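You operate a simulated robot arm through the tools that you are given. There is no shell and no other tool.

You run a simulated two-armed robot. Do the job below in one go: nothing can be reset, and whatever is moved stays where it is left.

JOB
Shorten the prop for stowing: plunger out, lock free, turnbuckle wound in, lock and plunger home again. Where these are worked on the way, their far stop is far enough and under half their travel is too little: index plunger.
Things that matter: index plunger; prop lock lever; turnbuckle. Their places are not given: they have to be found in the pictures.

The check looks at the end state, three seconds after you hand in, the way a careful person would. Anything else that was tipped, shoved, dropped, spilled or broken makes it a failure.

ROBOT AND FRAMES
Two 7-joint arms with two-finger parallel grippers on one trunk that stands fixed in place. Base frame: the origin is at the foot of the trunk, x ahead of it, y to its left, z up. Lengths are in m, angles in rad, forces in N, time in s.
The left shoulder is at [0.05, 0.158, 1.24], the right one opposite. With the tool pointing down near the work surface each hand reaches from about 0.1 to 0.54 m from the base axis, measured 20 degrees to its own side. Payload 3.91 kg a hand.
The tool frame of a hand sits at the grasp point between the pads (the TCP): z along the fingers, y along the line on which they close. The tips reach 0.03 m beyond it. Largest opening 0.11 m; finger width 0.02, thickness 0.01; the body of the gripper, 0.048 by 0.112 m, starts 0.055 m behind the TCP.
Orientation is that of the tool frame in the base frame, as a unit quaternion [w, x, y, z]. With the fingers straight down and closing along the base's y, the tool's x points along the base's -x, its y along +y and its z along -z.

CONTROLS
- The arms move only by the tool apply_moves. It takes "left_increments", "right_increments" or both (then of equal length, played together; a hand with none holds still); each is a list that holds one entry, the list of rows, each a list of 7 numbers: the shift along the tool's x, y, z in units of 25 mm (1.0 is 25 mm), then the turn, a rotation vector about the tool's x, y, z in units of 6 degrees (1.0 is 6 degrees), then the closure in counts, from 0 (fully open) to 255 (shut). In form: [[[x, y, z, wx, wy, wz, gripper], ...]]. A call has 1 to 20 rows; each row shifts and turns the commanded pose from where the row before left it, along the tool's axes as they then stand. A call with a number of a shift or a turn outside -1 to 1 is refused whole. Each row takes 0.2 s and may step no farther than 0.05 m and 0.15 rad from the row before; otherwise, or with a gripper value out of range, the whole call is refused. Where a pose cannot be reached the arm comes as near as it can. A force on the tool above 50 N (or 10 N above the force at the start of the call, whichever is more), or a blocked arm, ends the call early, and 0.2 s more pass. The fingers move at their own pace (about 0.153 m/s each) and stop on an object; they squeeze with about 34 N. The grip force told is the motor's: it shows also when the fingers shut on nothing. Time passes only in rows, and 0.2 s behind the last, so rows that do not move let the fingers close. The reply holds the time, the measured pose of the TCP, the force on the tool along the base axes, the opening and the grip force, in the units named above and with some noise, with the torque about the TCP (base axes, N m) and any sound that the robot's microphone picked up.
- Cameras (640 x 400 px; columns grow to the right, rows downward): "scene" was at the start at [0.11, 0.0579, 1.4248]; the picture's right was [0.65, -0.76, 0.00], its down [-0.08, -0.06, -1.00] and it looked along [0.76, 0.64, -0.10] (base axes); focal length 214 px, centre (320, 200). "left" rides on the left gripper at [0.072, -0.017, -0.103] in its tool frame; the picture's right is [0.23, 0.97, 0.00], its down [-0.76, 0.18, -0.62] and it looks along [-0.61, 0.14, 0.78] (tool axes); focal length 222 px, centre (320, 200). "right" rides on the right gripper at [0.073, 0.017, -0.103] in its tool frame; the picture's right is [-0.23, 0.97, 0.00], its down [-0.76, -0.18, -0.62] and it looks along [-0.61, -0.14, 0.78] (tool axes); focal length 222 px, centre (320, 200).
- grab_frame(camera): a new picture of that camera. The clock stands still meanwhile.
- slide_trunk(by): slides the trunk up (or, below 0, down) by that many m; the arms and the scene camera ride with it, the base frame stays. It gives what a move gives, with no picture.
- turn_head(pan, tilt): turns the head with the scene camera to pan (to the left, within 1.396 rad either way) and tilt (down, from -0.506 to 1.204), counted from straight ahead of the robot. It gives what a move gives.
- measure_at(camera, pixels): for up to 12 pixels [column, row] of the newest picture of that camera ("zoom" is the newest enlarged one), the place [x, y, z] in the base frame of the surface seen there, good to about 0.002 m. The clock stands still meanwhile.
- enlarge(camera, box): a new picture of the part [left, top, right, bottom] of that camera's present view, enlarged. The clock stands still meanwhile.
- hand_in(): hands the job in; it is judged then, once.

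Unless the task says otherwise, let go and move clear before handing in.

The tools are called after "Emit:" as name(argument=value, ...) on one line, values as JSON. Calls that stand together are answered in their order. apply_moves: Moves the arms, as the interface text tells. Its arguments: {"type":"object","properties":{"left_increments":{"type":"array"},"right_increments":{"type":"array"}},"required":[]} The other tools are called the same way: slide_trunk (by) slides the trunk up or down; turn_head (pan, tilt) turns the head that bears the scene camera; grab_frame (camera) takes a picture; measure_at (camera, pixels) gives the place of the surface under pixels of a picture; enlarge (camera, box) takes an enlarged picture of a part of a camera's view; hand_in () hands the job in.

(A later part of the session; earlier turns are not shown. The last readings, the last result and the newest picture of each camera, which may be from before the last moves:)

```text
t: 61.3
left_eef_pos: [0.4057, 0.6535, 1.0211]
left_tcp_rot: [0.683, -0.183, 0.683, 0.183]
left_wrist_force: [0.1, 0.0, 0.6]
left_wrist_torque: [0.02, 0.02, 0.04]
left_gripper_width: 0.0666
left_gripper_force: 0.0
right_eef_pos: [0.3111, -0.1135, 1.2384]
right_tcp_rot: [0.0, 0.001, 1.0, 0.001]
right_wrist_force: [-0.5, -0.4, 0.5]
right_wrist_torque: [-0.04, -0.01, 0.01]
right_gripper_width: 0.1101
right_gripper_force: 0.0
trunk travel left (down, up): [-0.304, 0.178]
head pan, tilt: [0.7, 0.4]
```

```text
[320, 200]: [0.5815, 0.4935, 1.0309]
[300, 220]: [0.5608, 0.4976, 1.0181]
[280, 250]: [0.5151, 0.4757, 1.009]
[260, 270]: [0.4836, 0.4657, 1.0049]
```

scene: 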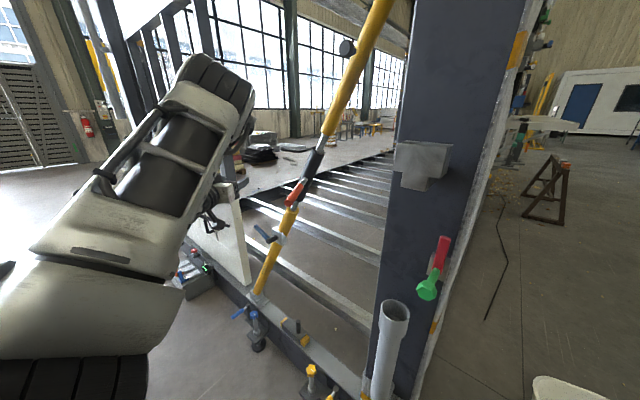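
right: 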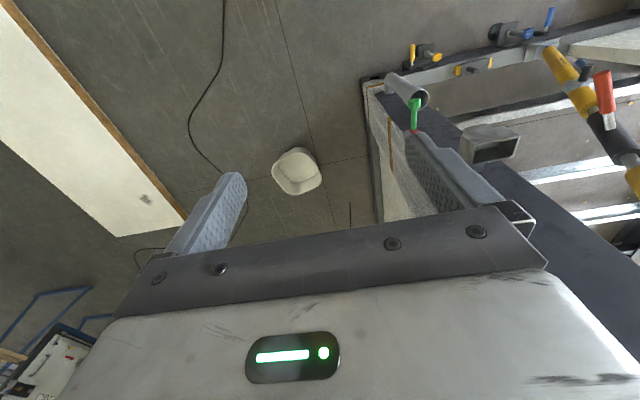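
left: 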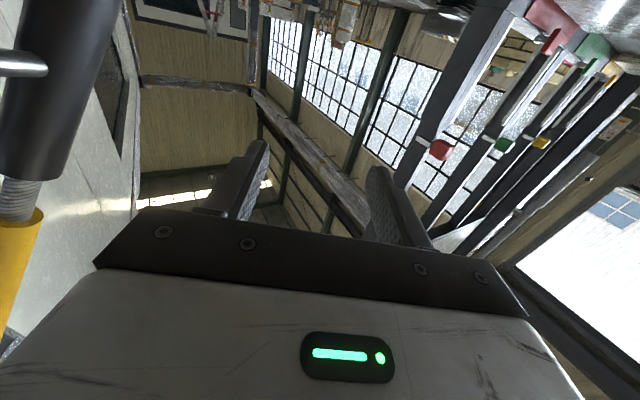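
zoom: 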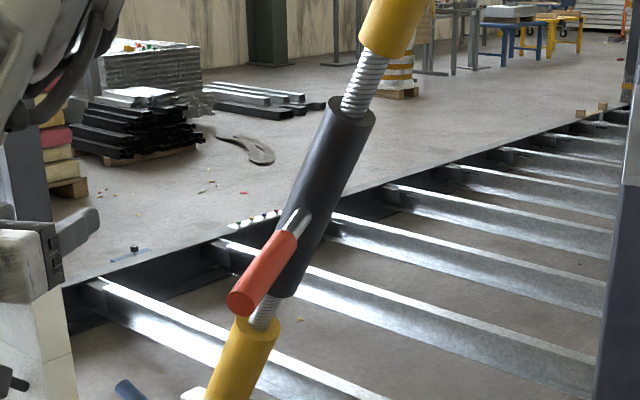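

Baseline: upper thread shows between the tube end (≈(385,52)) and the sleeve top (≈(350,108)); the lower thread at (265,312). I'll measure those edges.

Emit:
measure_at(camera="zoom", pixels=[[385, 45], [375, 65], [365, 85], [352, 104], [340, 125], [290, 285], [265, 310], [255, 345], [238, 302], [248, 290], [300, 215], [270, 262]])

```text
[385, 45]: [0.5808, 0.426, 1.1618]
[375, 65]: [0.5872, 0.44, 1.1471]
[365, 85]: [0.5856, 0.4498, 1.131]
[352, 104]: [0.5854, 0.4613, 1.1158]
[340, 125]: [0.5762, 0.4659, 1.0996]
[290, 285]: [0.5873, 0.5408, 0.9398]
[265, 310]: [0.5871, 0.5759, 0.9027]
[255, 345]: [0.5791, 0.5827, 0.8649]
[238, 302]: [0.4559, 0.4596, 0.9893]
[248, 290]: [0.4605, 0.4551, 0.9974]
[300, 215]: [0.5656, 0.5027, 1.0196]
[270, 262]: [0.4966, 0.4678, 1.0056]
```

The sleeve is between thread gaps of ~45 mm (upper) and ~40 mm (lower), and the red bar's centre line runs from (0.597,0.52,1.02) toward (0.458,0.454,0.988). I'll move the left hand above and in front of the bar and pitch the fingers 45° down.

Emit:
apply_moves(left_increments=[[[-0.4, -0.91, -0.56, 0, 0, 0, 100], [-0.4, -0.91, -0.56, 0, 0, 0, 100], [-0.4, -0.91, -0.56, 0, 0, 0, 100], [-0.4, -0.91, -0.56, 0, 0, 0, 100], [-0.4, -0.91, -0.56, 0, 0, 0, 100], [-0.4, -0.91, -0.56, 0, 0, 0, 100], [-0.4, -0.91, -0.56, 0, 0, 0, 100], [-0.4, -0.91, -0.56, 0, 0, 0, 100], [0, 0, 0, 0, 1, 0, 100], [0, 0, 0, 0, 1, 0, 100], [0, 0, 0, 0, 1, 0, 100], [0, 0, 0, 0, 1, 0, 100], [0, 0, 0, 0, 1, 0, 100], [0, 0, 0, 0, 1, 0, 100], [0, 0, 0, 0, 1, 0, 100], [0, 0, 0, 0, 0.5, 0, 100], [0, 0, 0, 0, 0, 0, 100]]])

Emit:
grab_frame(camera="left")

Emit:
grab_frame(camera="scene")

```text
t: 64.9
left_eef_pos: [0.3961, 0.4839, 1.0929]
left_tcp_rot: [0.37, -0.237, 0.893, 0.099]
left_wrist_force: [-0.5, -0.1, -0.5]
left_wrist_torque: [0.02, 0.0, 0.01]
left_gripper_width: 0.067
left_gripper_force: 0.0
left hand out of reach, approached as far as the arm can: row 6, 7, 8
right_eef_pos: [0.3116, -0.1132, 1.238]
right_tcp_rot: [0.0, 0.001, 1.0, 0.001]
right_wrist_force: [0.7, 1.1, 0.9]
right_wrist_torque: [-0.01, -0.01, 0.0]
right_gripper_width: 0.1099
right_gripper_force: 0.0
trunk travel left (down, up): [-0.304, 0.178]
head pan, tilt: [0.7, 0.4]
```

```text
taken
```

left: 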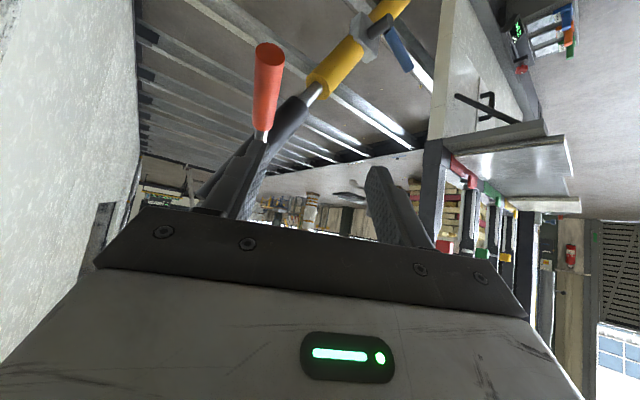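

```text
taken
```

scene: 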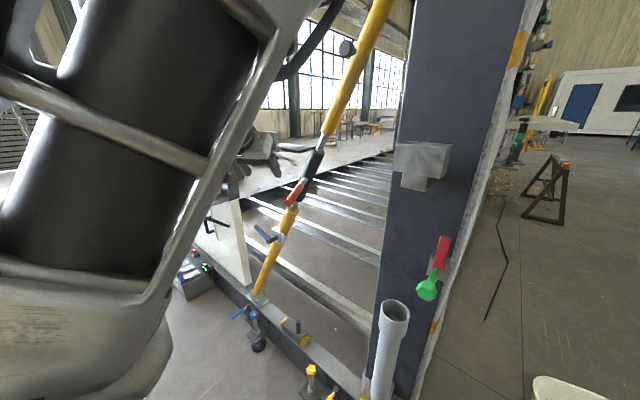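

The hand is pitched 45° down at (0.396,0.484,1.093) and the red bar is visible at left-camera (268,90). I'll shift right 61 mm to line up and then look.

Emit:
apply_moves(left_increments=[[[0.15, -0.82, 0.3, 0, 0, 0, 100], [0.15, -0.82, 0.3, 0, 0, 0, 100], [0.15, -0.81, 0.3, 0, 0, 0, 100], [0, 0, 0, 0, 0, 0, 100]]])

Emit:
grab_frame(camera="left")

Emit:
measure_at(camera="left", pixels=[[320, 50], [320, 80], [320, 100], [320, 120], [320, 140]])

```text
t: 65.9
left_eef_pos: [0.4337, 0.4339, 1.0674]
left_tcp_rot: [0.37, -0.239, 0.892, 0.099]
left_wrist_force: [-0.6, 0.6, 0.3]
left_wrist_torque: [0.0, -0.02, -0.02]
left_gripper_width: 0.0667
left_gripper_force: 0.2
right_eef_pos: [0.312, -0.1133, 1.2367]
right_tcp_rot: [0.0, 0.001, 1.0, 0.001]
right_wrist_force: [-0.5, -0.3, -0.7]
right_wrist_torque: [0.02, -0.01, -0.05]
right_gripper_width: 0.1099
right_gripper_force: 0.1
trunk travel left (down, up): [-0.304, 0.178]
head pan, tilt: [0.7, 0.4]
```

```text
taken
```

left: 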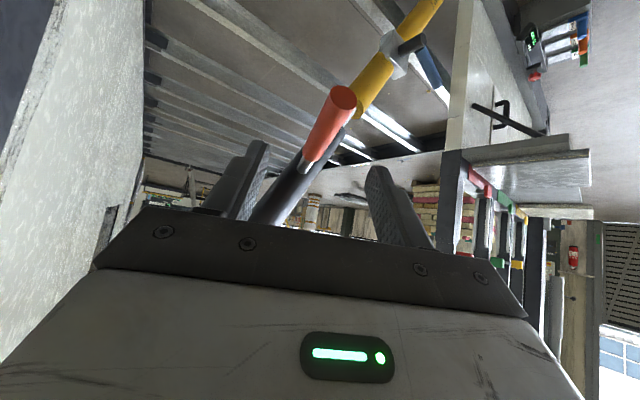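

```text
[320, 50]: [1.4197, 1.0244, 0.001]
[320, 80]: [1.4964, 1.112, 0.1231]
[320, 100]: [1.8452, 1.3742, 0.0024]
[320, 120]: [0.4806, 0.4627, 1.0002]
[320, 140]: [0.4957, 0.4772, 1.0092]
```

Lined up: the remaining move is ~0.10 m straight along the fingers so they straddle the red bar.

Emit:
apply_moves(left_increments=[[[0, 0, 1, 0, 0, 0, 100], [0, 0, 1, 0, 0, 0, 100], [0, 0, 1, 0, 0, 0, 100], [0, 0, 1, 0, 0, 0, 100], [0, 0, 0, 0, 0, 0, 100]]])

Emit:
grab_frame(camera="left")

Emit:
enlarge(camera="scene", box=[250, 110, 350, 230])

```text
t: 67.1
left_eef_pos: [0.494, 0.469, 0.9975]
left_tcp_rot: [0.37, -0.238, 0.892, 0.099]
left_wrist_force: [-0.2, 0.3, -0.1]
left_wrist_torque: [-0.01, -0.01, 0.0]
left_gripper_width: 0.0669
left_gripper_force: 0.2
right_eef_pos: [0.3128, -0.115, 1.2371]
right_tcp_rot: [0.0, 0.001, 1.0, 0.001]
right_wrist_force: [0.9, -0.1, -0.3]
right_wrist_torque: [-0.01, 0.0, 0.03]
right_gripper_width: 0.1102
right_gripper_force: 0.0
trunk travel left (down, up): [-0.304, 0.178]
head pan, tilt: [0.7, 0.4]
```

```text
taken
```

left: 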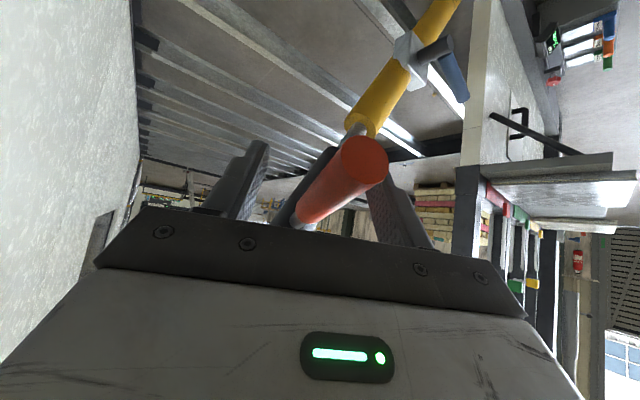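

```text
3.33 times, centred on (300, 170) of scene
```

zoom: 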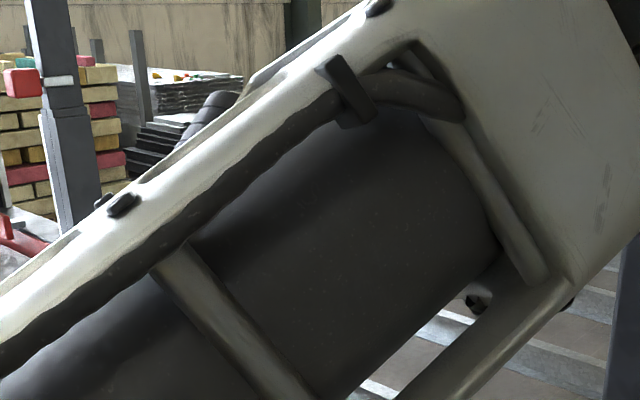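

The bar lies between the fingers (tip at left-camera (362,162)). The left arm hides the scene view, so I'll part-close to ~32 mm to cage the bar and yaw the right hand left so its camera can watch the turnbuckle.

Emit:
apply_moves(left_increments=[[[0, 0, 0, 0, 0, 0, 140], [0, 0, 0, 0, 0, 0, 180], [0, 0, 0, 0, 0, 0, 180], [0, 0, 0, 0, 0, 0, 180], [0, 0, 0, 0, 0, 0, 180], [0, 0, 0, 0, 0, 0, 180], [0, 0, 0, 0, 0, 0, 180], [0, 0, 0, 0, 0, 0, 180], [0, 0, 0, 0, 0, 0, 180], [0, 0, 0, 0, 0, 0, 180], [0, 0, 0, 0, 0, 0, 180], [0, 0, 0, 0, 0, 0, 180]]], right_increments=[[[0, 0, 0, 0, 0, -1, 0], [0, 0, 0, 0, 0, -1, 0], [0, 0, 0, 0, 0, -1, 0], [0, 0, 0, 0, 0, -1, 0], [0, 0, 0, 0, 0, -1, 0], [0, 0, 0, 0, 0, -1, 0], [0, 0, 0, 0, 0, -1, 0], [0, 0, 0, 0, 0, -1, 0], [0, 0, 0, 0, 0, -1, 0], [0, 0, 0, 0, 0, -1, 0], [0, 0, 0, 0, 0, -1, 0], [0, 0, 0, 0, 0, -1, 0]]])

Emit:
grab_frame(camera="left")

Emit:
grab_frame(camera="right")

```text
t: 69.7
left_eef_pos: [0.4945, 0.4691, 0.9968]
left_tcp_rot: [0.37, -0.238, 0.893, 0.099]
left_wrist_force: [0.2, 0.2, -0.4]
left_wrist_torque: [0.03, 0.02, 0.01]
left_gripper_width: 0.0322
left_gripper_force: 0.1
right_eef_pos: [0.2908, -0.0973, 1.2115]
right_tcp_rot: [0.0, -0.587, 0.81, 0.0]
right_wrist_force: [0.1, 0.3, 0.0]
right_wrist_torque: [0.0, 0.02, -0.02]
right_gripper_width: 0.1098
right_gripper_force: 0.0
right hand out of reach, approached as far as the arm can: row 11, 12
trunk travel left (down, up): [-0.304, 0.178]
head pan, tilt: [0.7, 0.4]
```

```text
taken
```

left: 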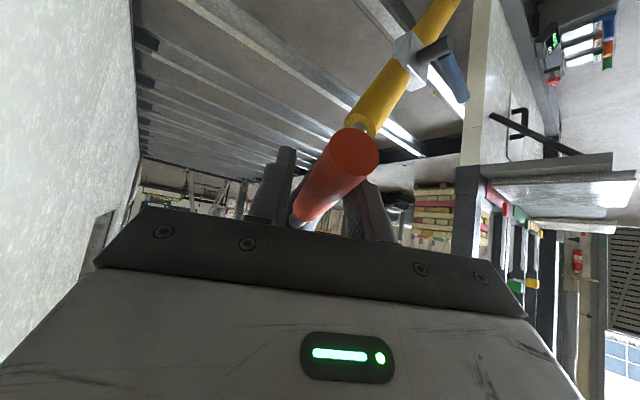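

```text
taken
```

right: 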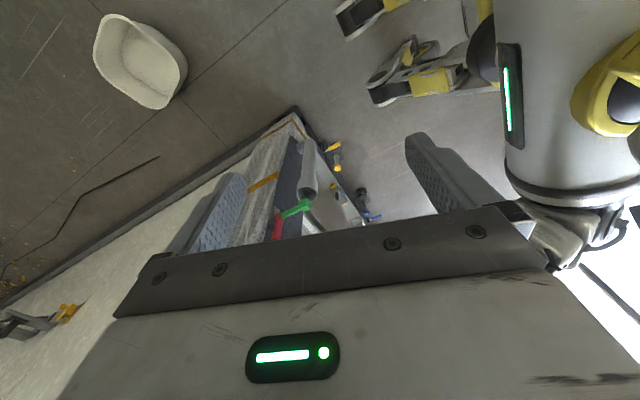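

The right camera can't see over its own gripper there, but the left camera shows the lower thread gap at (355,128) and will do. I'll test-swing the bar to the left (about 15°, no hand rotation) and watch force and gaps.

Emit:
apply_moves(left_increments=[[[-0.113, 0.363, -0.125, 0, 0, 0, 180], [-0.113, 0.363, -0.125, 0, 0, 0, 180], [-0.113, 0.363, -0.125, 0, 0, 0, 180], [0, 0, 0, 0, 0, 0, 180]]])

Emit:
grab_frame(camera="left")

```text
t: 70.7
left_eef_pos: [0.4811, 0.4922, 1.0119]
left_tcp_rot: [0.371, -0.238, 0.892, 0.099]
left_wrist_force: [1.4, -5.1, -0.2]
left_wrist_torque: [-0.03, -0.02, -0.09]
left_gripper_width: 0.0347
left_gripper_force: 2.4
right_eef_pos: [0.291, -0.098, 1.2121]
right_tcp_rot: [0.001, -0.586, 0.81, 0.001]
right_wrist_force: [0.8, 0.0, -1.0]
right_wrist_torque: [0.0, -0.01, 0.07]
right_gripper_width: 0.1101
right_gripper_force: 0.1
trunk travel left (down, up): [-0.304, 0.178]
head pan, tilt: [0.7, 0.4]
```

```text
taken
```

left: 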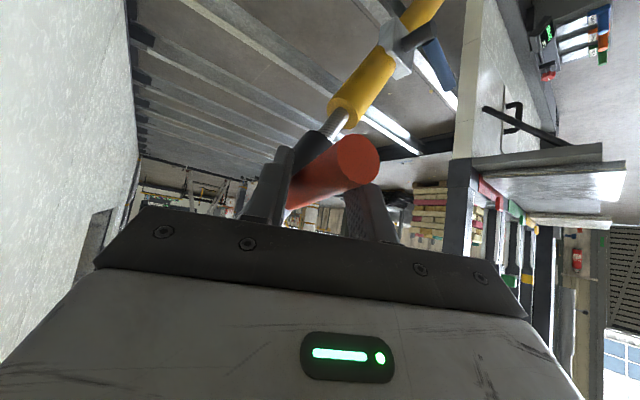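

The bar moved with only ~5 N. I'll measure the lower thread gap now versus the baseline (sleeve bottom z≈0.94, tube top z≈0.89).

Emit:
enlarge(camera="left", box=[260, 70, 400, 210])

Emit:
measure_at(camera="zoom", pixels=[[350, 105], [335, 130], [315, 150], [290, 170], [275, 190], [250, 215], [370, 200], [300, 260]])

```text
2.86 times, centred on (330, 140) of left
```

zoom: 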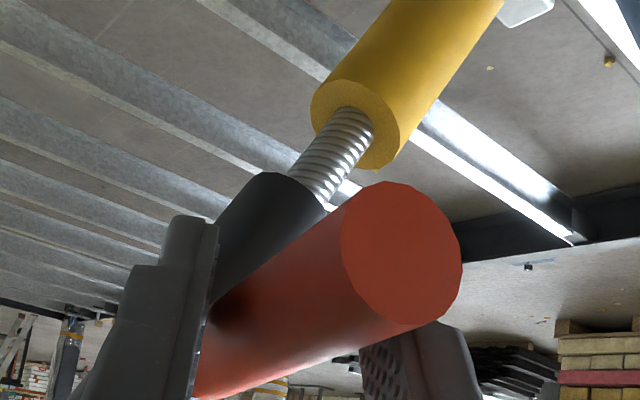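

```text
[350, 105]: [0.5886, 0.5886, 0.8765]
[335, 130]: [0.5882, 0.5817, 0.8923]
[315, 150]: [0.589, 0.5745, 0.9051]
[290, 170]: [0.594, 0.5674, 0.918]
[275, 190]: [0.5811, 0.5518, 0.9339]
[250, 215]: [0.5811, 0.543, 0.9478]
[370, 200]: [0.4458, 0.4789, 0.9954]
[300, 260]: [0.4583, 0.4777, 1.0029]
```

The gap readings are too coarse to tell yet (bar moved ~11°). I'll swing 30° further with the hand turning along, then compare.

Emit:
apply_moves(left_increments=[[[-0.113, 0.363, -0.125, 0.379, 0.345, 0.657, 180], [-0.113, 0.363, -0.125, 0.379, 0.345, 0.657, 180], [-0.113, 0.363, -0.125, 0.379, 0.345, 0.657, 180], [-0.113, 0.363, -0.125, 0.379, 0.345, 0.657, 180], [-0.113, 0.363, -0.125, 0.379, 0.345, 0.657, 180], [-0.113, 0.363, -0.125, 0.379, 0.345, 0.657, 180], [0, 0, 0, 0, 0, 0, 180]]])

Emit:
grab_frame(camera="left")

Emit:
enlarge(camera="left", box=[230, 60, 390, 210])

```text
t: 72.3
left_eef_pos: [0.4643, 0.5449, 1.0378]
left_tcp_rot: [0.269, -0.016, 0.962, 0.042]
left_wrist_force: [-0.7, -3.1, 0.7]
left_wrist_torque: [-0.01, -0.02, -0.06]
left_gripper_width: 0.0334
left_gripper_force: 1.0
right_eef_pos: [0.2903, -0.0988, 1.2116]
right_tcp_rot: [0.0, -0.586, 0.81, 0.001]
right_wrist_force: [-0.4, 0.0, -0.6]
right_wrist_torque: [0.0, -0.02, 0.02]
right_gripper_width: 0.1101
right_gripper_force: 0.1
trunk travel left (down, up): [-0.304, 0.178]
head pan, tilt: [0.7, 0.4]
```

```text
taken
```

left: 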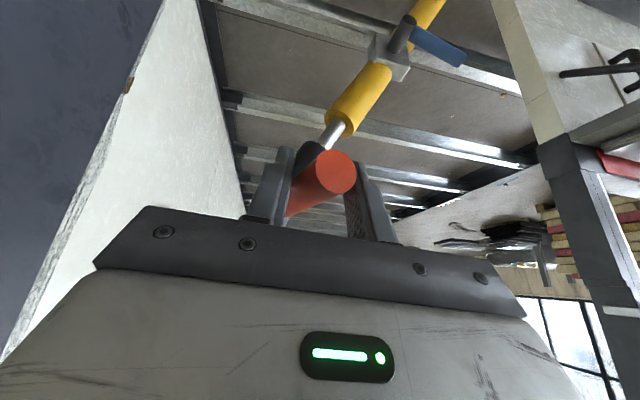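

```text
2.67 times, centred on (310, 135) of left
```

zoom: 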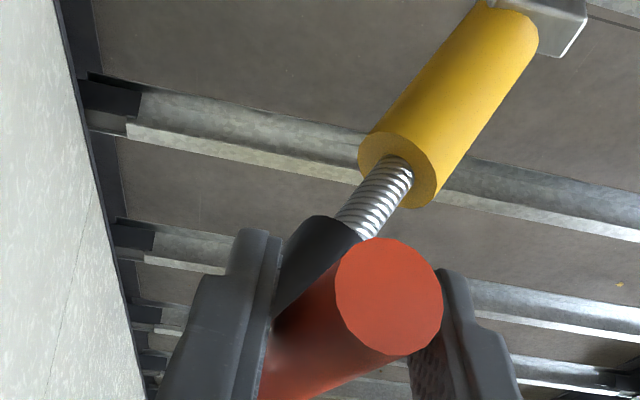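

Bar continues to move freely. I'll measure the gap edges and the bar tip now.

Emit:
measure_at(camera="zoom", pixels=[[400, 165], [385, 190], [365, 215], [355, 228], [340, 222], [325, 235], [370, 150], [425, 180], [385, 300]])

```text
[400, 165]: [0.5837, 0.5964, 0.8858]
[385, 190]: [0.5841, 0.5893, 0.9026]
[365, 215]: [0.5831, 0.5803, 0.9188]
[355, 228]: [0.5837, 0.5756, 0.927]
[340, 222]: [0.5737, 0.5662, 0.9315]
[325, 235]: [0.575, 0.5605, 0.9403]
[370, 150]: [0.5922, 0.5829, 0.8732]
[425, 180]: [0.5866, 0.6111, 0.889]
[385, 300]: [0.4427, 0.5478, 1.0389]
```

The bar tip is now at (0.443,0.548,1.039): about 40° turned in total. I'll continue the sweep to about 68°, pulling the hand slightly inward along the bar.

Emit:
apply_moves(left_increments=[[[-0.5, 0.36, 0.14, 0.19, 0.173, 0.329, 180], [-0.5, 0.36, 0.14, 0.19, 0.173, 0.329, 180], [-0.5, 0.36, 0.14, 0.19, 0.173, 0.329, 180], [-0.5, 0.36, 0.14, 0.19, 0.173, 0.329, 180], [0, 0, 0, 0, 0, 0, 180]]])

Emit:
grab_frame(camera="left")

Emit:
enlarge(camera="left", box=[230, 60, 390, 210])

Emit:
grab_frame(camera="scene")

```text
t: 73.3
left_eef_pos: [0.5014, 0.5762, 1.0532]
left_tcp_rot: [0.224, 0.061, 0.973, 0.019]
left_wrist_force: [-25.2, -14.0, 9.5]
left_wrist_torque: [-0.86, 0.58, -2.49]
left_gripper_width: 0.0389
left_gripper_force: 44.9
right_eef_pos: [0.2866, -0.1015, 1.2124]
right_tcp_rot: [0.003, -0.586, 0.81, 0.001]
right_wrist_force: [0.0, -0.4, -0.1]
right_wrist_torque: [0.01, -0.01, 0.01]
right_gripper_width: 0.1102
right_gripper_force: 0.0
trunk travel left (down, up): [-0.304, 0.178]
head pan, tilt: [0.7, 0.4]
stopped in row 5 (left hand): the force on the tool passed its limit at 52 N (the readings are from after the stop); the commanded pose is now the measured one
```

```text
taken
```

left: 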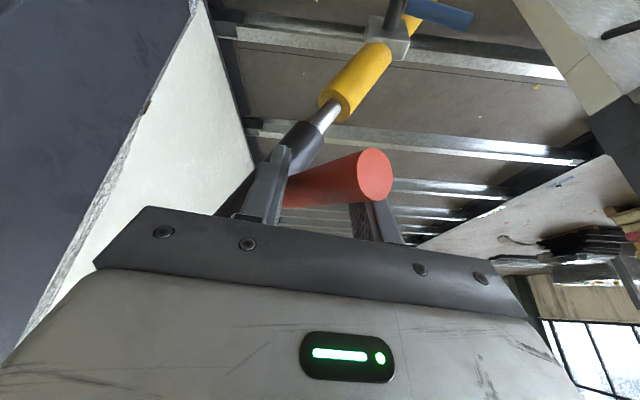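

```text
2.67 times, centred on (310, 135) of left
```

zoom: 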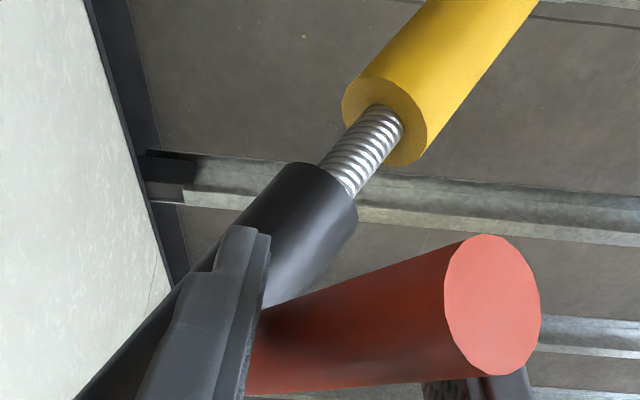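

```text
taken
```

scene: 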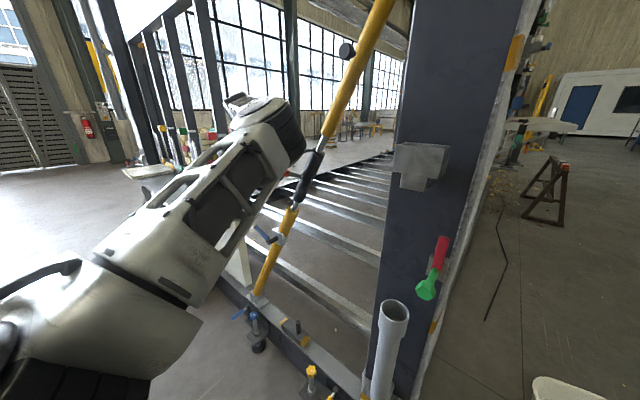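

The bar jammed slantwise between the fingers (opening forced to 39 mm), so the sweep stopped. The scene view now sees the sleeve again; same camera pose as the baseline, so I'll compare.

Emit:
enlarge(camera="scene", box=[270, 120, 350, 230])

Emit:
measure_at(camera="zoom", pixels=[[385, 45], [375, 65], [365, 85], [352, 104], [340, 125], [290, 285], [265, 310], [255, 345]])

```text
3.64 times, centred on (310, 175) of scene
```

zoom: 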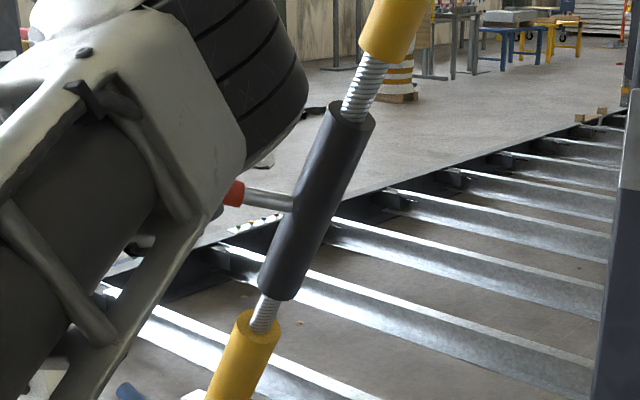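

```text
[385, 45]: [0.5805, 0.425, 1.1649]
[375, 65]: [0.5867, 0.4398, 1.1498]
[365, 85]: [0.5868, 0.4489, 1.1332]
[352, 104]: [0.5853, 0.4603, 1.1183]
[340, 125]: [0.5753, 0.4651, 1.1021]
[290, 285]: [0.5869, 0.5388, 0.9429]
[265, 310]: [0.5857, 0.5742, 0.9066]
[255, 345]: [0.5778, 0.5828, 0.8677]
```

Same-view comparison shows almost no visible gap change after ~55–60°, so the pitch must be small. I'll take high-zoom reference pictures of both gaps for precise comparison.

Emit:
enlarge(camera="scene", box=[306, 124, 338, 160])

Emit:
enlarge(camera="scene", box=[280, 186, 312, 222])

```text
11.11 times, centred on (322, 142) of scene
```

zoom: 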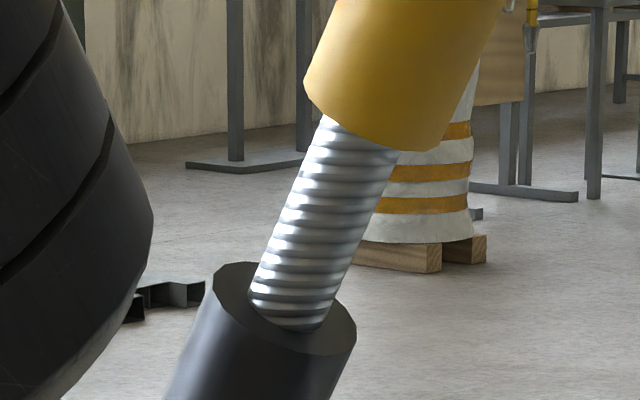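

```text
11.11 times, centred on (296, 204) of scene
```

zoom: 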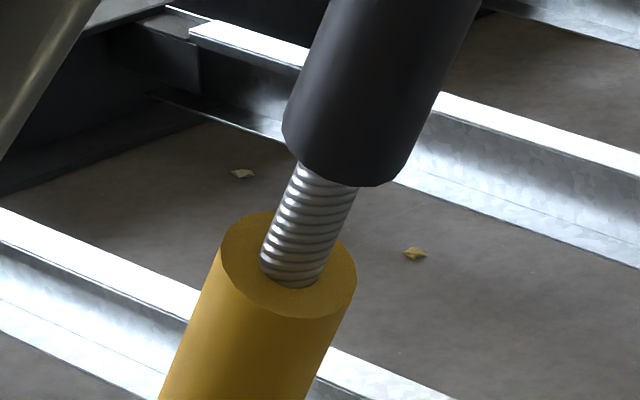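

References stored: the upper gap spans from the tube end (360,135) to the sleeve top (290,300), the lower from (325,175) to (292,265) in these zooms. Now I'll find the bar's tip in the left view and open the fingers to unjam.

Emit:
measure_at(camera="left", pixels=[[375, 175], [365, 165], [340, 180], [310, 185]])

Emit:
apply_moves(left_increments=[[[0, 0, 0, 0, 0, 0, 120], [0, 0, 0, 0, 0, 0, 80], [0, 0, 0, 0, 0, 0, 80]]])

Emit:
grab_frame(camera="left")

```text
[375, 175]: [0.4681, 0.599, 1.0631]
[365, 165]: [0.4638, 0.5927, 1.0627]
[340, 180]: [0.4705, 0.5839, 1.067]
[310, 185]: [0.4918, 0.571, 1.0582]
```

```text
t: 74.1
left_eef_pos: [0.5056, 0.5807, 1.0493]
left_tcp_rot: [0.224, 0.058, 0.973, 0.02]
left_wrist_force: [-0.7, 0.7, 0.0]
left_wrist_torque: [0.0, 0.01, 0.0]
left_gripper_width: 0.0754
left_gripper_force: 0.0
right_eef_pos: [0.2902, -0.098, 1.2116]
right_tcp_rot: [0.001, -0.587, 0.81, 0.0]
right_wrist_force: [0.3, 0.0, 0.3]
right_wrist_torque: [0.02, 0.01, -0.02]
right_gripper_width: 0.11
right_gripper_force: 0.1
trunk travel left (down, up): [-0.304, 0.178]
head pan, tilt: [0.7, 0.4]
```

```text
taken
```

left: 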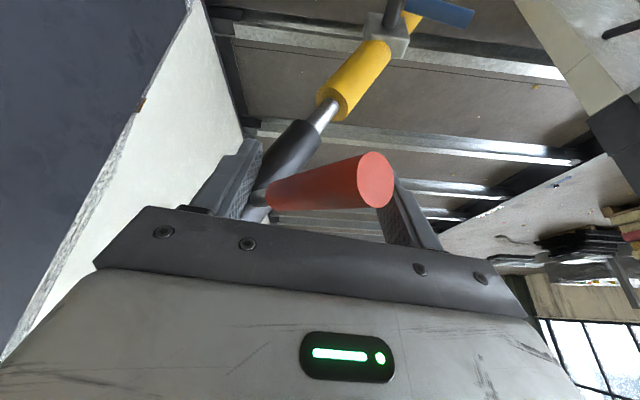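

The bar tip is at (0.468,0.599,1.063), i.e. ~63° turned to the left so far. I'll withdraw the hand, re-aim it (yaw ~32°, pitch ~32° down, fingers shut as a peg) and push the bar further from its right side.

Emit:
apply_moves(left_increments=[[[0, 0, -0.8, 0, 0, 0, 80], [0, 0, -0.8, 0, 0, 0, 80], [0, 0, -0.8, 0, 0, 0, 80], [0, 0, -0.8, 0, 0, 0, 80], [0, 0, 0, -0.425, -0.554, -0.575, 160], [0, 0, 0, -0.425, -0.554, -0.575, 255], [0, 0, 0, -0.425, -0.554, -0.575, 255], [0, 0, 0, -0.425, -0.554, -0.575, 255], [0, 0, 0, -0.425, -0.554, -0.575, 255], [0, 0, 0, -0.425, -0.554, -0.575, 255], [0, 0, 0, -0.425, -0.554, -0.575, 255], [0, 0, 0, -0.425, -0.554, -0.575, 255], [0, 0, 0, -0.425, -0.554, -0.575, 255], [0, 0, 0, 0, 0, 0, 255]]])

Emit:
grab_frame(camera="left")

```text
t: 77.1
left_eef_pos: [0.4718, 0.5773, 1.1212]
left_tcp_rot: [0.468, -0.242, 0.839, 0.134]
left_wrist_force: [0.0, -0.2, -0.2]
left_wrist_torque: [-0.01, 0.01, 0.02]
left_gripper_width: 0.0
left_gripper_force: 34.0
right_eef_pos: [0.2906, -0.0993, 1.2118]
right_tcp_rot: [0.0, -0.586, 0.81, 0.0]
right_wrist_force: [0.5, -0.2, -0.1]
right_wrist_torque: [-0.01, 0.02, 0.01]
right_gripper_width: 0.11
right_gripper_force: 0.1
trunk travel left (down, up): [-0.304, 0.178]
head pan, tilt: [0.7, 0.4]
```

```text
taken
```

left: 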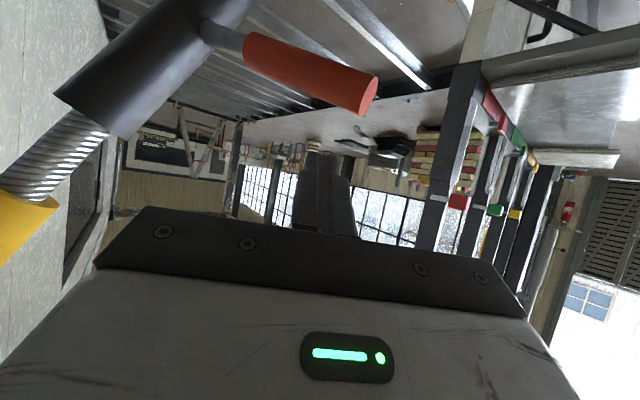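

A clear view: the bar runs from (215,38) to its tip at (368,95), with the upper thread at (55,155). I'll measure the bar line.

Emit:
measure_at(camera="left", pixels=[[368, 95], [340, 82], [300, 68], [260, 55], [225, 42], [100, 115], [60, 150], [25, 190]])

```text
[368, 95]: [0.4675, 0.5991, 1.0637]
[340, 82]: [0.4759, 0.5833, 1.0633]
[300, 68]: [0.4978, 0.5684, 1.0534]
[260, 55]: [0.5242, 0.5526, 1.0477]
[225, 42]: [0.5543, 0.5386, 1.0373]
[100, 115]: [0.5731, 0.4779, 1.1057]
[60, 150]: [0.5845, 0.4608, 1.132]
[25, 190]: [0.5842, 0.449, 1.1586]
```

I'll move to the bar's right side (closed fingers as a peg) and advance beside it.

Emit:
apply_moves(left_increments=[[[0.93, -0.4, -0.47, 0, 0, 0, 255], [0.93, -0.4, -0.47, 0, 0, 0, 255], [0.94, -0.4, -0.47, 0, 0, 0, 255], [0, 0, 0.8, 0, 0, 0, 255], [0, 0, 0.8, 0, 0, 0, 255], [0, 0, 0.8, 0, 0, 0, 255], [0, 0, 0.8, 0, 0, 0, 255], [0, 0, 0, 0, 0, 0, 255]]])

Emit:
grab_frame(camera="left")

```text
t: 78.9
left_eef_pos: [0.4875, 0.5553, 1.0386]
left_tcp_rot: [0.467, -0.241, 0.84, 0.134]
left_wrist_force: [0.6, 0.4, -0.3]
left_wrist_torque: [-0.04, -0.01, -0.03]
left_gripper_width: 0.0
left_gripper_force: 34.2
right_eef_pos: [0.2911, -0.0986, 1.2113]
right_tcp_rot: [0.0, -0.586, 0.81, 0.0]
right_wrist_force: [-0.2, 0.3, 0.6]
right_wrist_torque: [-0.01, -0.03, 0.03]
right_gripper_width: 0.1098
right_gripper_force: 0.1
trunk travel left (down, up): [-0.304, 0.178]
head pan, tilt: [0.7, 0.4]
```

```text
taken
```

left: 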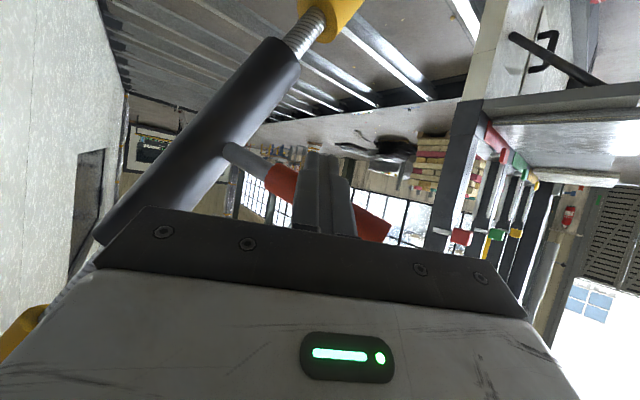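

The peg is beside the bar at its right/under side. Now I'll push it along its arc toward about −65° then check.

Emit:
apply_moves(left_increments=[[[-0.42, 0.144, 0.28, 0, 0, 0, 255], [-0.42, 0.144, 0.28, 0, 0, 0, 255], [-0.42, 0.144, 0.28, 0, 0, 0, 255], [-0.45, 0.066, 0.365, 0, 0, 0, 255], [-0.45, 0.066, 0.365, 0, 0, 0, 255], [0, 0, 0, 0, 0, 0, 255]]])

Emit:
grab_frame(camera="left")

Emit:
grab_frame(camera="scene")

```text
t: 80.0
left_eef_pos: [0.5231, 0.5895, 1.0493]
left_tcp_rot: [0.456, -0.242, 0.847, 0.129]
left_wrist_force: [0.6, 0.3, 0.2]
left_wrist_torque: [0.02, -0.03, -0.01]
left_gripper_width: 0.0
left_gripper_force: 33.5
right_eef_pos: [0.292, -0.0976, 1.2116]
right_tcp_rot: [0.0, -0.586, 0.81, 0.001]
right_wrist_force: [1.6, 0.4, -0.3]
right_wrist_torque: [-0.04, 0.04, 0.01]
right_gripper_width: 0.1101
right_gripper_force: 0.1
trunk travel left (down, up): [-0.304, 0.178]
head pan, tilt: [0.7, 0.4]
stopped in row 5 (left hand): the force on the tool passed its limit at 64 N (the readings are from after the stop); the commanded pose is now the measured one
```

```text
taken
```

left: 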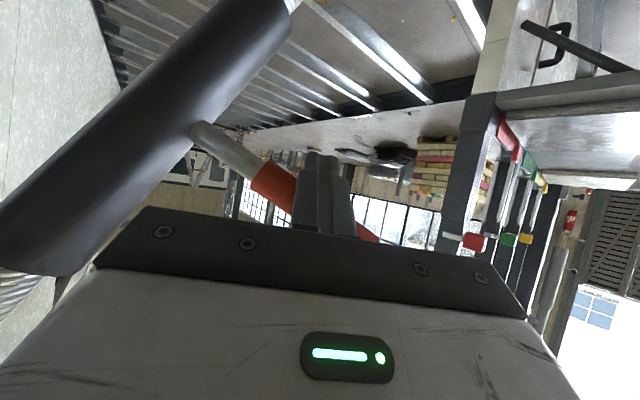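

```text
taken
```

scene: 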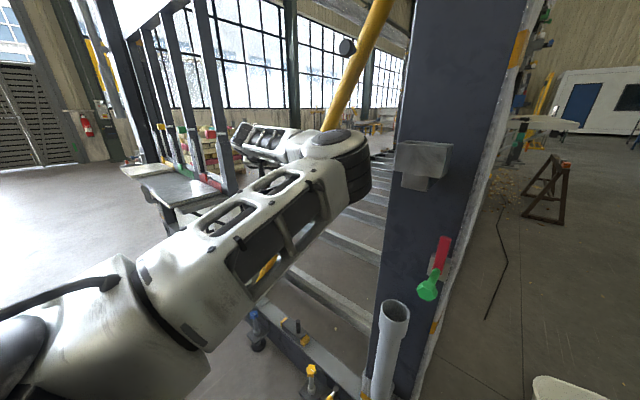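

The push stopped at 64 N. I'll measure where the bar stands to judge whether it's a stop.

Emit:
measure_at(camera="left", pixels=[[205, 130], [225, 148], [245, 162], [265, 178], [285, 190], [370, 235], [210, 140]])

Emit:
enlarge(camera="left", box=[160, 80, 400, 250])

```text
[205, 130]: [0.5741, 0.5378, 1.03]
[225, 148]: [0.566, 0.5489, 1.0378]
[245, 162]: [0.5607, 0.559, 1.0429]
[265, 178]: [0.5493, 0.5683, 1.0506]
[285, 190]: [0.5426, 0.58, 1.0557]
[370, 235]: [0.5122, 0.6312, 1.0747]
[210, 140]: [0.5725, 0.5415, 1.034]
```

```text
2.35 times, centred on (280, 165) of left
```

zoom: 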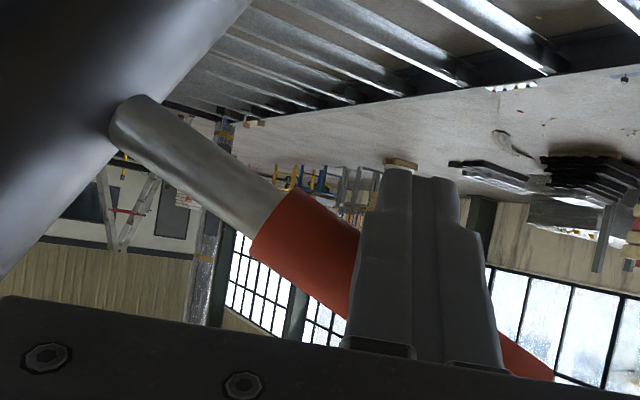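

The bar is at about −59°, i.e. ~87° turned from the start. I'll push two more 5 mm steps to see whether this is a real stop.

Emit:
apply_moves(left_increments=[[[-0.143, -0.014, 0.138, 0, 0, 0, 255], [0, 0, 0, 0, 0, 0, 255]]])

Emit:
apply_moves(left_increments=[[[-0.143, -0.014, 0.138, 0, 0, 0, 255], [0, 0, 0, 0, 0, 0, 255]]])

Emit:
measure_at(camera="left", pixels=[[205, 130], [245, 162], [285, 190], [370, 235]])

```text
t: 80.6
left_eef_pos: [0.5256, 0.5885, 1.0493]
left_tcp_rot: [0.454, -0.242, 0.848, 0.129]
left_wrist_force: [-21.8, -17.9, -13.9]
left_wrist_torque: [-0.04, 0.23, -0.36]
left_gripper_width: 0.0
left_gripper_force: 33.7
right_eef_pos: [0.2892, -0.0991, 1.2119]
right_tcp_rot: [0.002, -0.586, 0.81, 0.001]
right_wrist_force: [0.7, -0.6, -0.6]
right_wrist_torque: [-0.02, -0.01, 0.0]
right_gripper_width: 0.1099
right_gripper_force: 0.0
trunk travel left (down, up): [-0.304, 0.178]
head pan, tilt: [0.7, 0.4]
```

```text
t: 81.0
left_eef_pos: [0.5263, 0.5914, 1.0472]
left_tcp_rot: [0.449, -0.242, 0.85, 0.128]
left_wrist_force: [-2.5, 0.6, -1.7]
left_wrist_torque: [0.03, -0.02, -0.02]
left_gripper_width: 0.0002
left_gripper_force: 34.0
right_eef_pos: [0.2903, -0.0977, 1.2109]
right_tcp_rot: [0.001, -0.586, 0.81, 0.001]
right_wrist_force: [-0.3, 0.0, 0.0]
right_wrist_torque: [-0.02, 0.05, 0.03]
right_gripper_width: 0.11
right_gripper_force: 0.0
trunk travel left (down, up): [-0.304, 0.178]
head pan, tilt: [0.7, 0.4]
stopped in row 2 (left hand): the force on the tool passed its limit at 54 N (the readings are from after the stop); the commanded pose is now the measured one
```

```text
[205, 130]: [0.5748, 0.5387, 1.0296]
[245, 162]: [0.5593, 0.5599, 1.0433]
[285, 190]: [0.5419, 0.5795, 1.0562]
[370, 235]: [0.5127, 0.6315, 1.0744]
```

It's firmly blocked at the same angle with the reaction opposing the push: the turnbuckle is at a stop after ~87°. I'll withdraw the hand to view the gaps.

Emit:
apply_moves(left_increments=[[[0.2, 0, -0.2, 0, 0, 0, 255], [0, -0.2, -0.9, 0, 0, 0, 255], [0, -0.2, -0.9, 0, 0, 0, 255], [0, 0, -0.9, 0, 0, 0, 255], [0, 0, -0.9, 0, 0, 0, 255], [0, 0, -0.5, 0, 0, 0, 255], [0, 0, 0, 0, 0, 0, 255]]])

Emit:
grab_frame(camera="scene")

Emit:
grab_frame(camera="left")

```text
t: 82.6
left_eef_pos: [0.4527, 0.5335, 1.1014]
left_tcp_rot: [0.45, -0.242, 0.85, 0.128]
left_wrist_force: [0.1, 0.2, -0.5]
left_wrist_torque: [0.01, -0.01, -0.02]
left_gripper_width: 0.0
left_gripper_force: 34.6
right_eef_pos: [0.29, -0.0979, 1.2115]
right_tcp_rot: [0.002, -0.587, 0.809, 0.0]
right_wrist_force: [0.5, 0.7, -0.5]
right_wrist_torque: [0.01, -0.01, -0.03]
right_gripper_width: 0.1099
right_gripper_force: 0.0
trunk travel left (down, up): [-0.304, 0.178]
head pan, tilt: [0.7, 0.4]
```

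```text
taken
```

scene: 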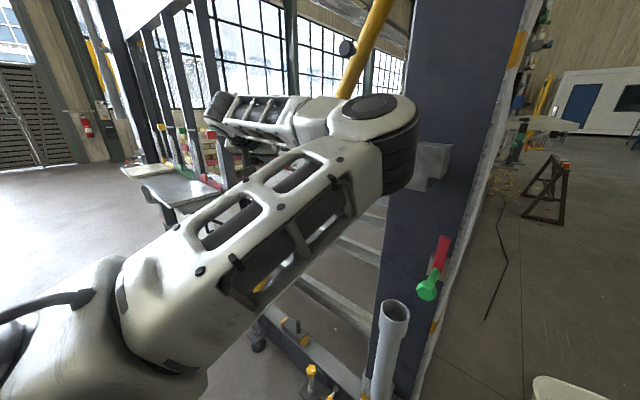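

```text
taken
```

left: 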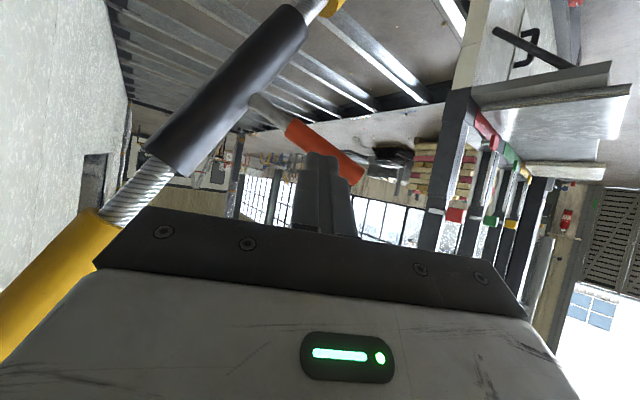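

In the left view the lower thread at (310,12) now looks very short while the upper one at (138,190) is long. I'll measure both gaps and check the elbow's clearance from the post bracket.

Emit:
enlarge(camera="left", box=[80, 0, 360, 240])

Emit:
measure_at(camera="left", pixels=[[115, 215], [130, 198], [145, 180], [158, 163], [180, 150], [285, 25], [298, 15], [308, 10], [318, 6], [330, 6]])

Emit:
measure_at(camera="scene", pixels=[[385, 130], [410, 150], [400, 180], [330, 100], [340, 130], [430, 160]])

```text
1.67 times, centred on (220, 120) of left
```

zoom: 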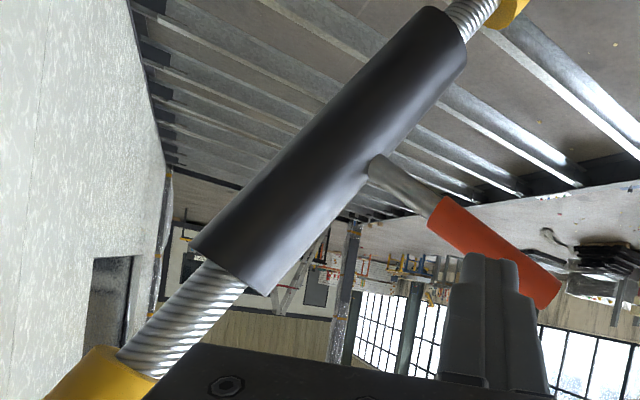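

```text
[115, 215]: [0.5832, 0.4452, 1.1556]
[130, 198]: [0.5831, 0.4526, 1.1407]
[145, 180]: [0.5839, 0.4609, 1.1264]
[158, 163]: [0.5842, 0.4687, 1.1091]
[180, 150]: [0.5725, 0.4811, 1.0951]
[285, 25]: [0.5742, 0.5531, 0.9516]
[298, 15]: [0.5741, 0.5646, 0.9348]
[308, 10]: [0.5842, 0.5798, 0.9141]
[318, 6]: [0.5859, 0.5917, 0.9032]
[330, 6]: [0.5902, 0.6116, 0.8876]
```

```text
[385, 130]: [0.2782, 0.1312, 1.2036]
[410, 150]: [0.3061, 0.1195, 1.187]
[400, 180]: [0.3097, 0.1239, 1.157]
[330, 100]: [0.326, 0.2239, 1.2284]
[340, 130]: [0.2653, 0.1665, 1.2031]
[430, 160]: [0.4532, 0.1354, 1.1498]
```

The elbow is well clear of the bracket (x≈0.31 versus 0.45). I'll swing the left hand out to the left so the scene camera can see the sleeve exactly as in the reference zooms.

Emit:
apply_moves(left_increments=[[[0, 0, -0.6, 0, 0, 0, 255], [0, 0.4, -0.4, 0, 0, 0, 255], [0, 0.94, 0.3, 0, -1, 0, 255], [0, 0.94, 0.3, 0, -1, 0, 255], [0, 0.94, 0.3, 0, -1, 0, 255], [0, 0.94, 0.2, 0, -1, 0, 255], [0, 0.94, 0.1, 0, -1, 0, 255], [0, 0, 0, 0, 0, 0, 255]]])

Emit:
grab_frame(camera="scene")

Emit:
enlarge(camera="scene", box=[306, 124, 338, 160])

Emit:
enlarge(camera="scene", box=[280, 186, 312, 222])

Emit:
enlarge(camera="scene", box=[270, 120, 350, 230])

```text
t: 84.4
left_eef_pos: [0.3931, 0.646, 1.1056]
left_tcp_rot: [0.656, -0.2, 0.704, 0.186]
left_wrist_force: [-0.2, -0.8, 0.2]
left_wrist_torque: [-0.01, -0.04, -0.02]
left_gripper_width: 0.0
left_gripper_force: 34.1
right_eef_pos: [0.2898, -0.0988, 1.2124]
right_tcp_rot: [0.001, -0.587, 0.81, 0.0]
right_wrist_force: [-0.6, 0.1, 0.9]
right_wrist_torque: [0.0, -0.04, -0.01]
right_gripper_width: 0.1101
right_gripper_force: 0.1
trunk travel left (down, up): [-0.304, 0.178]
head pan, tilt: [0.7, 0.4]
```

```text
taken
```

scene: 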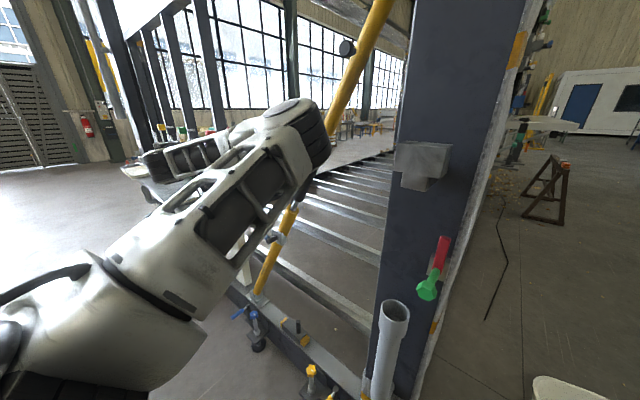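

```text
11.11 times, centred on (322, 142) of scene
```

zoom: 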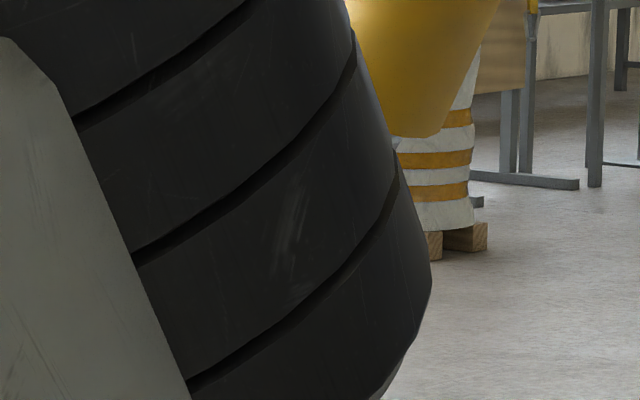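

```text
11.11 times, centred on (296, 204) of scene
```

zoom: 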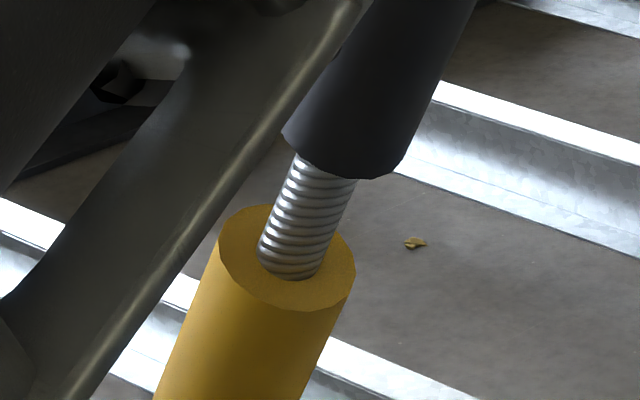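

```text
3.64 times, centred on (310, 175) of scene
```

zoom: 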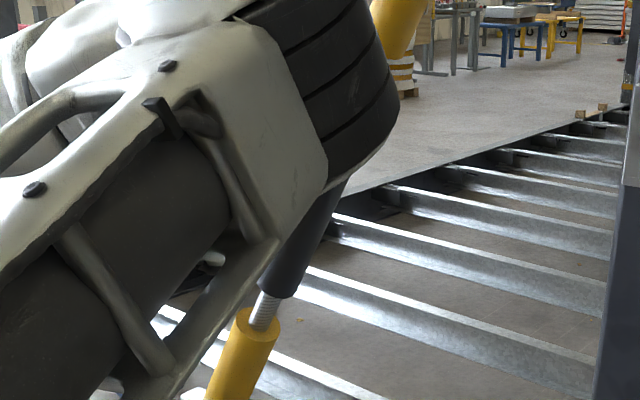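

The gap looks unchanged, so the thread's travel per 87° is too small to see. To settle which way winds "in", I'll inspect the thread's handedness; first see what the left camera sees now.

Emit:
grab_frame(camera="left")

```text
taken
```

left: 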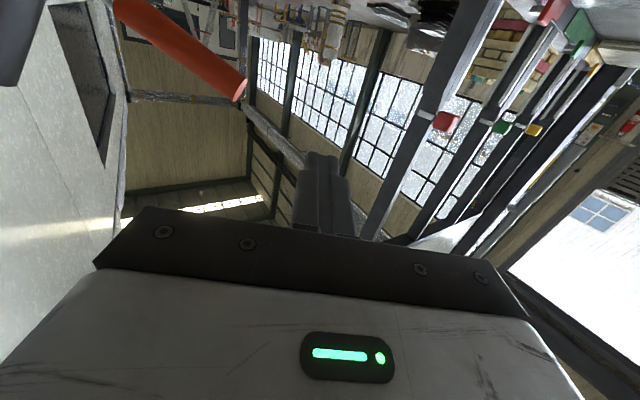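

I'll yaw the left hand to the right in place so its camera looks at the threads.

Emit:
apply_moves(left_increments=[[[0, 0, 0, 1, 0, 0, 255], [0, 0, 0, 1, 0, 0, 255], [0, 0, 0, 1, 0, 0, 255], [0, 0, 0, 1, 0, 0, 255], [0, 0, 0, 1, 0, 0, 255], [0, 0, 0, 1, 0, 0, 255], [0, 0, 0, 0, 0, 0, 255]]])

Emit:
grab_frame(camera="left")

Emit:
grab_frame(camera="scene")

```text
t: 86.0
left_eef_pos: [0.3921, 0.6465, 1.1041]
left_tcp_rot: [0.685, 0.011, 0.728, -0.04]
left_wrist_force: [0.0, -0.2, 0.1]
left_wrist_torque: [0.01, -0.01, -0.02]
left_gripper_width: 0.0
left_gripper_force: 34.2
right_eef_pos: [0.2902, -0.0981, 1.2117]
right_tcp_rot: [0.001, -0.587, 0.81, 0.001]
right_wrist_force: [-0.1, 0.1, 0.0]
right_wrist_torque: [0.0, 0.01, 0.01]
right_gripper_width: 0.1101
right_gripper_force: 0.0
trunk travel left (down, up): [-0.304, 0.178]
head pan, tilt: [0.7, 0.4]
```

```text
taken
```

left: 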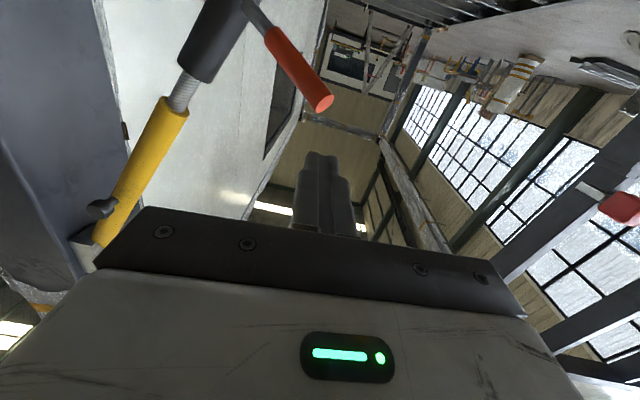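

```text
taken
```

scene: 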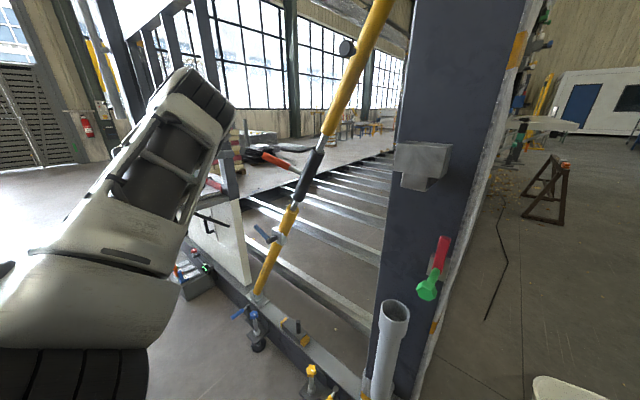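

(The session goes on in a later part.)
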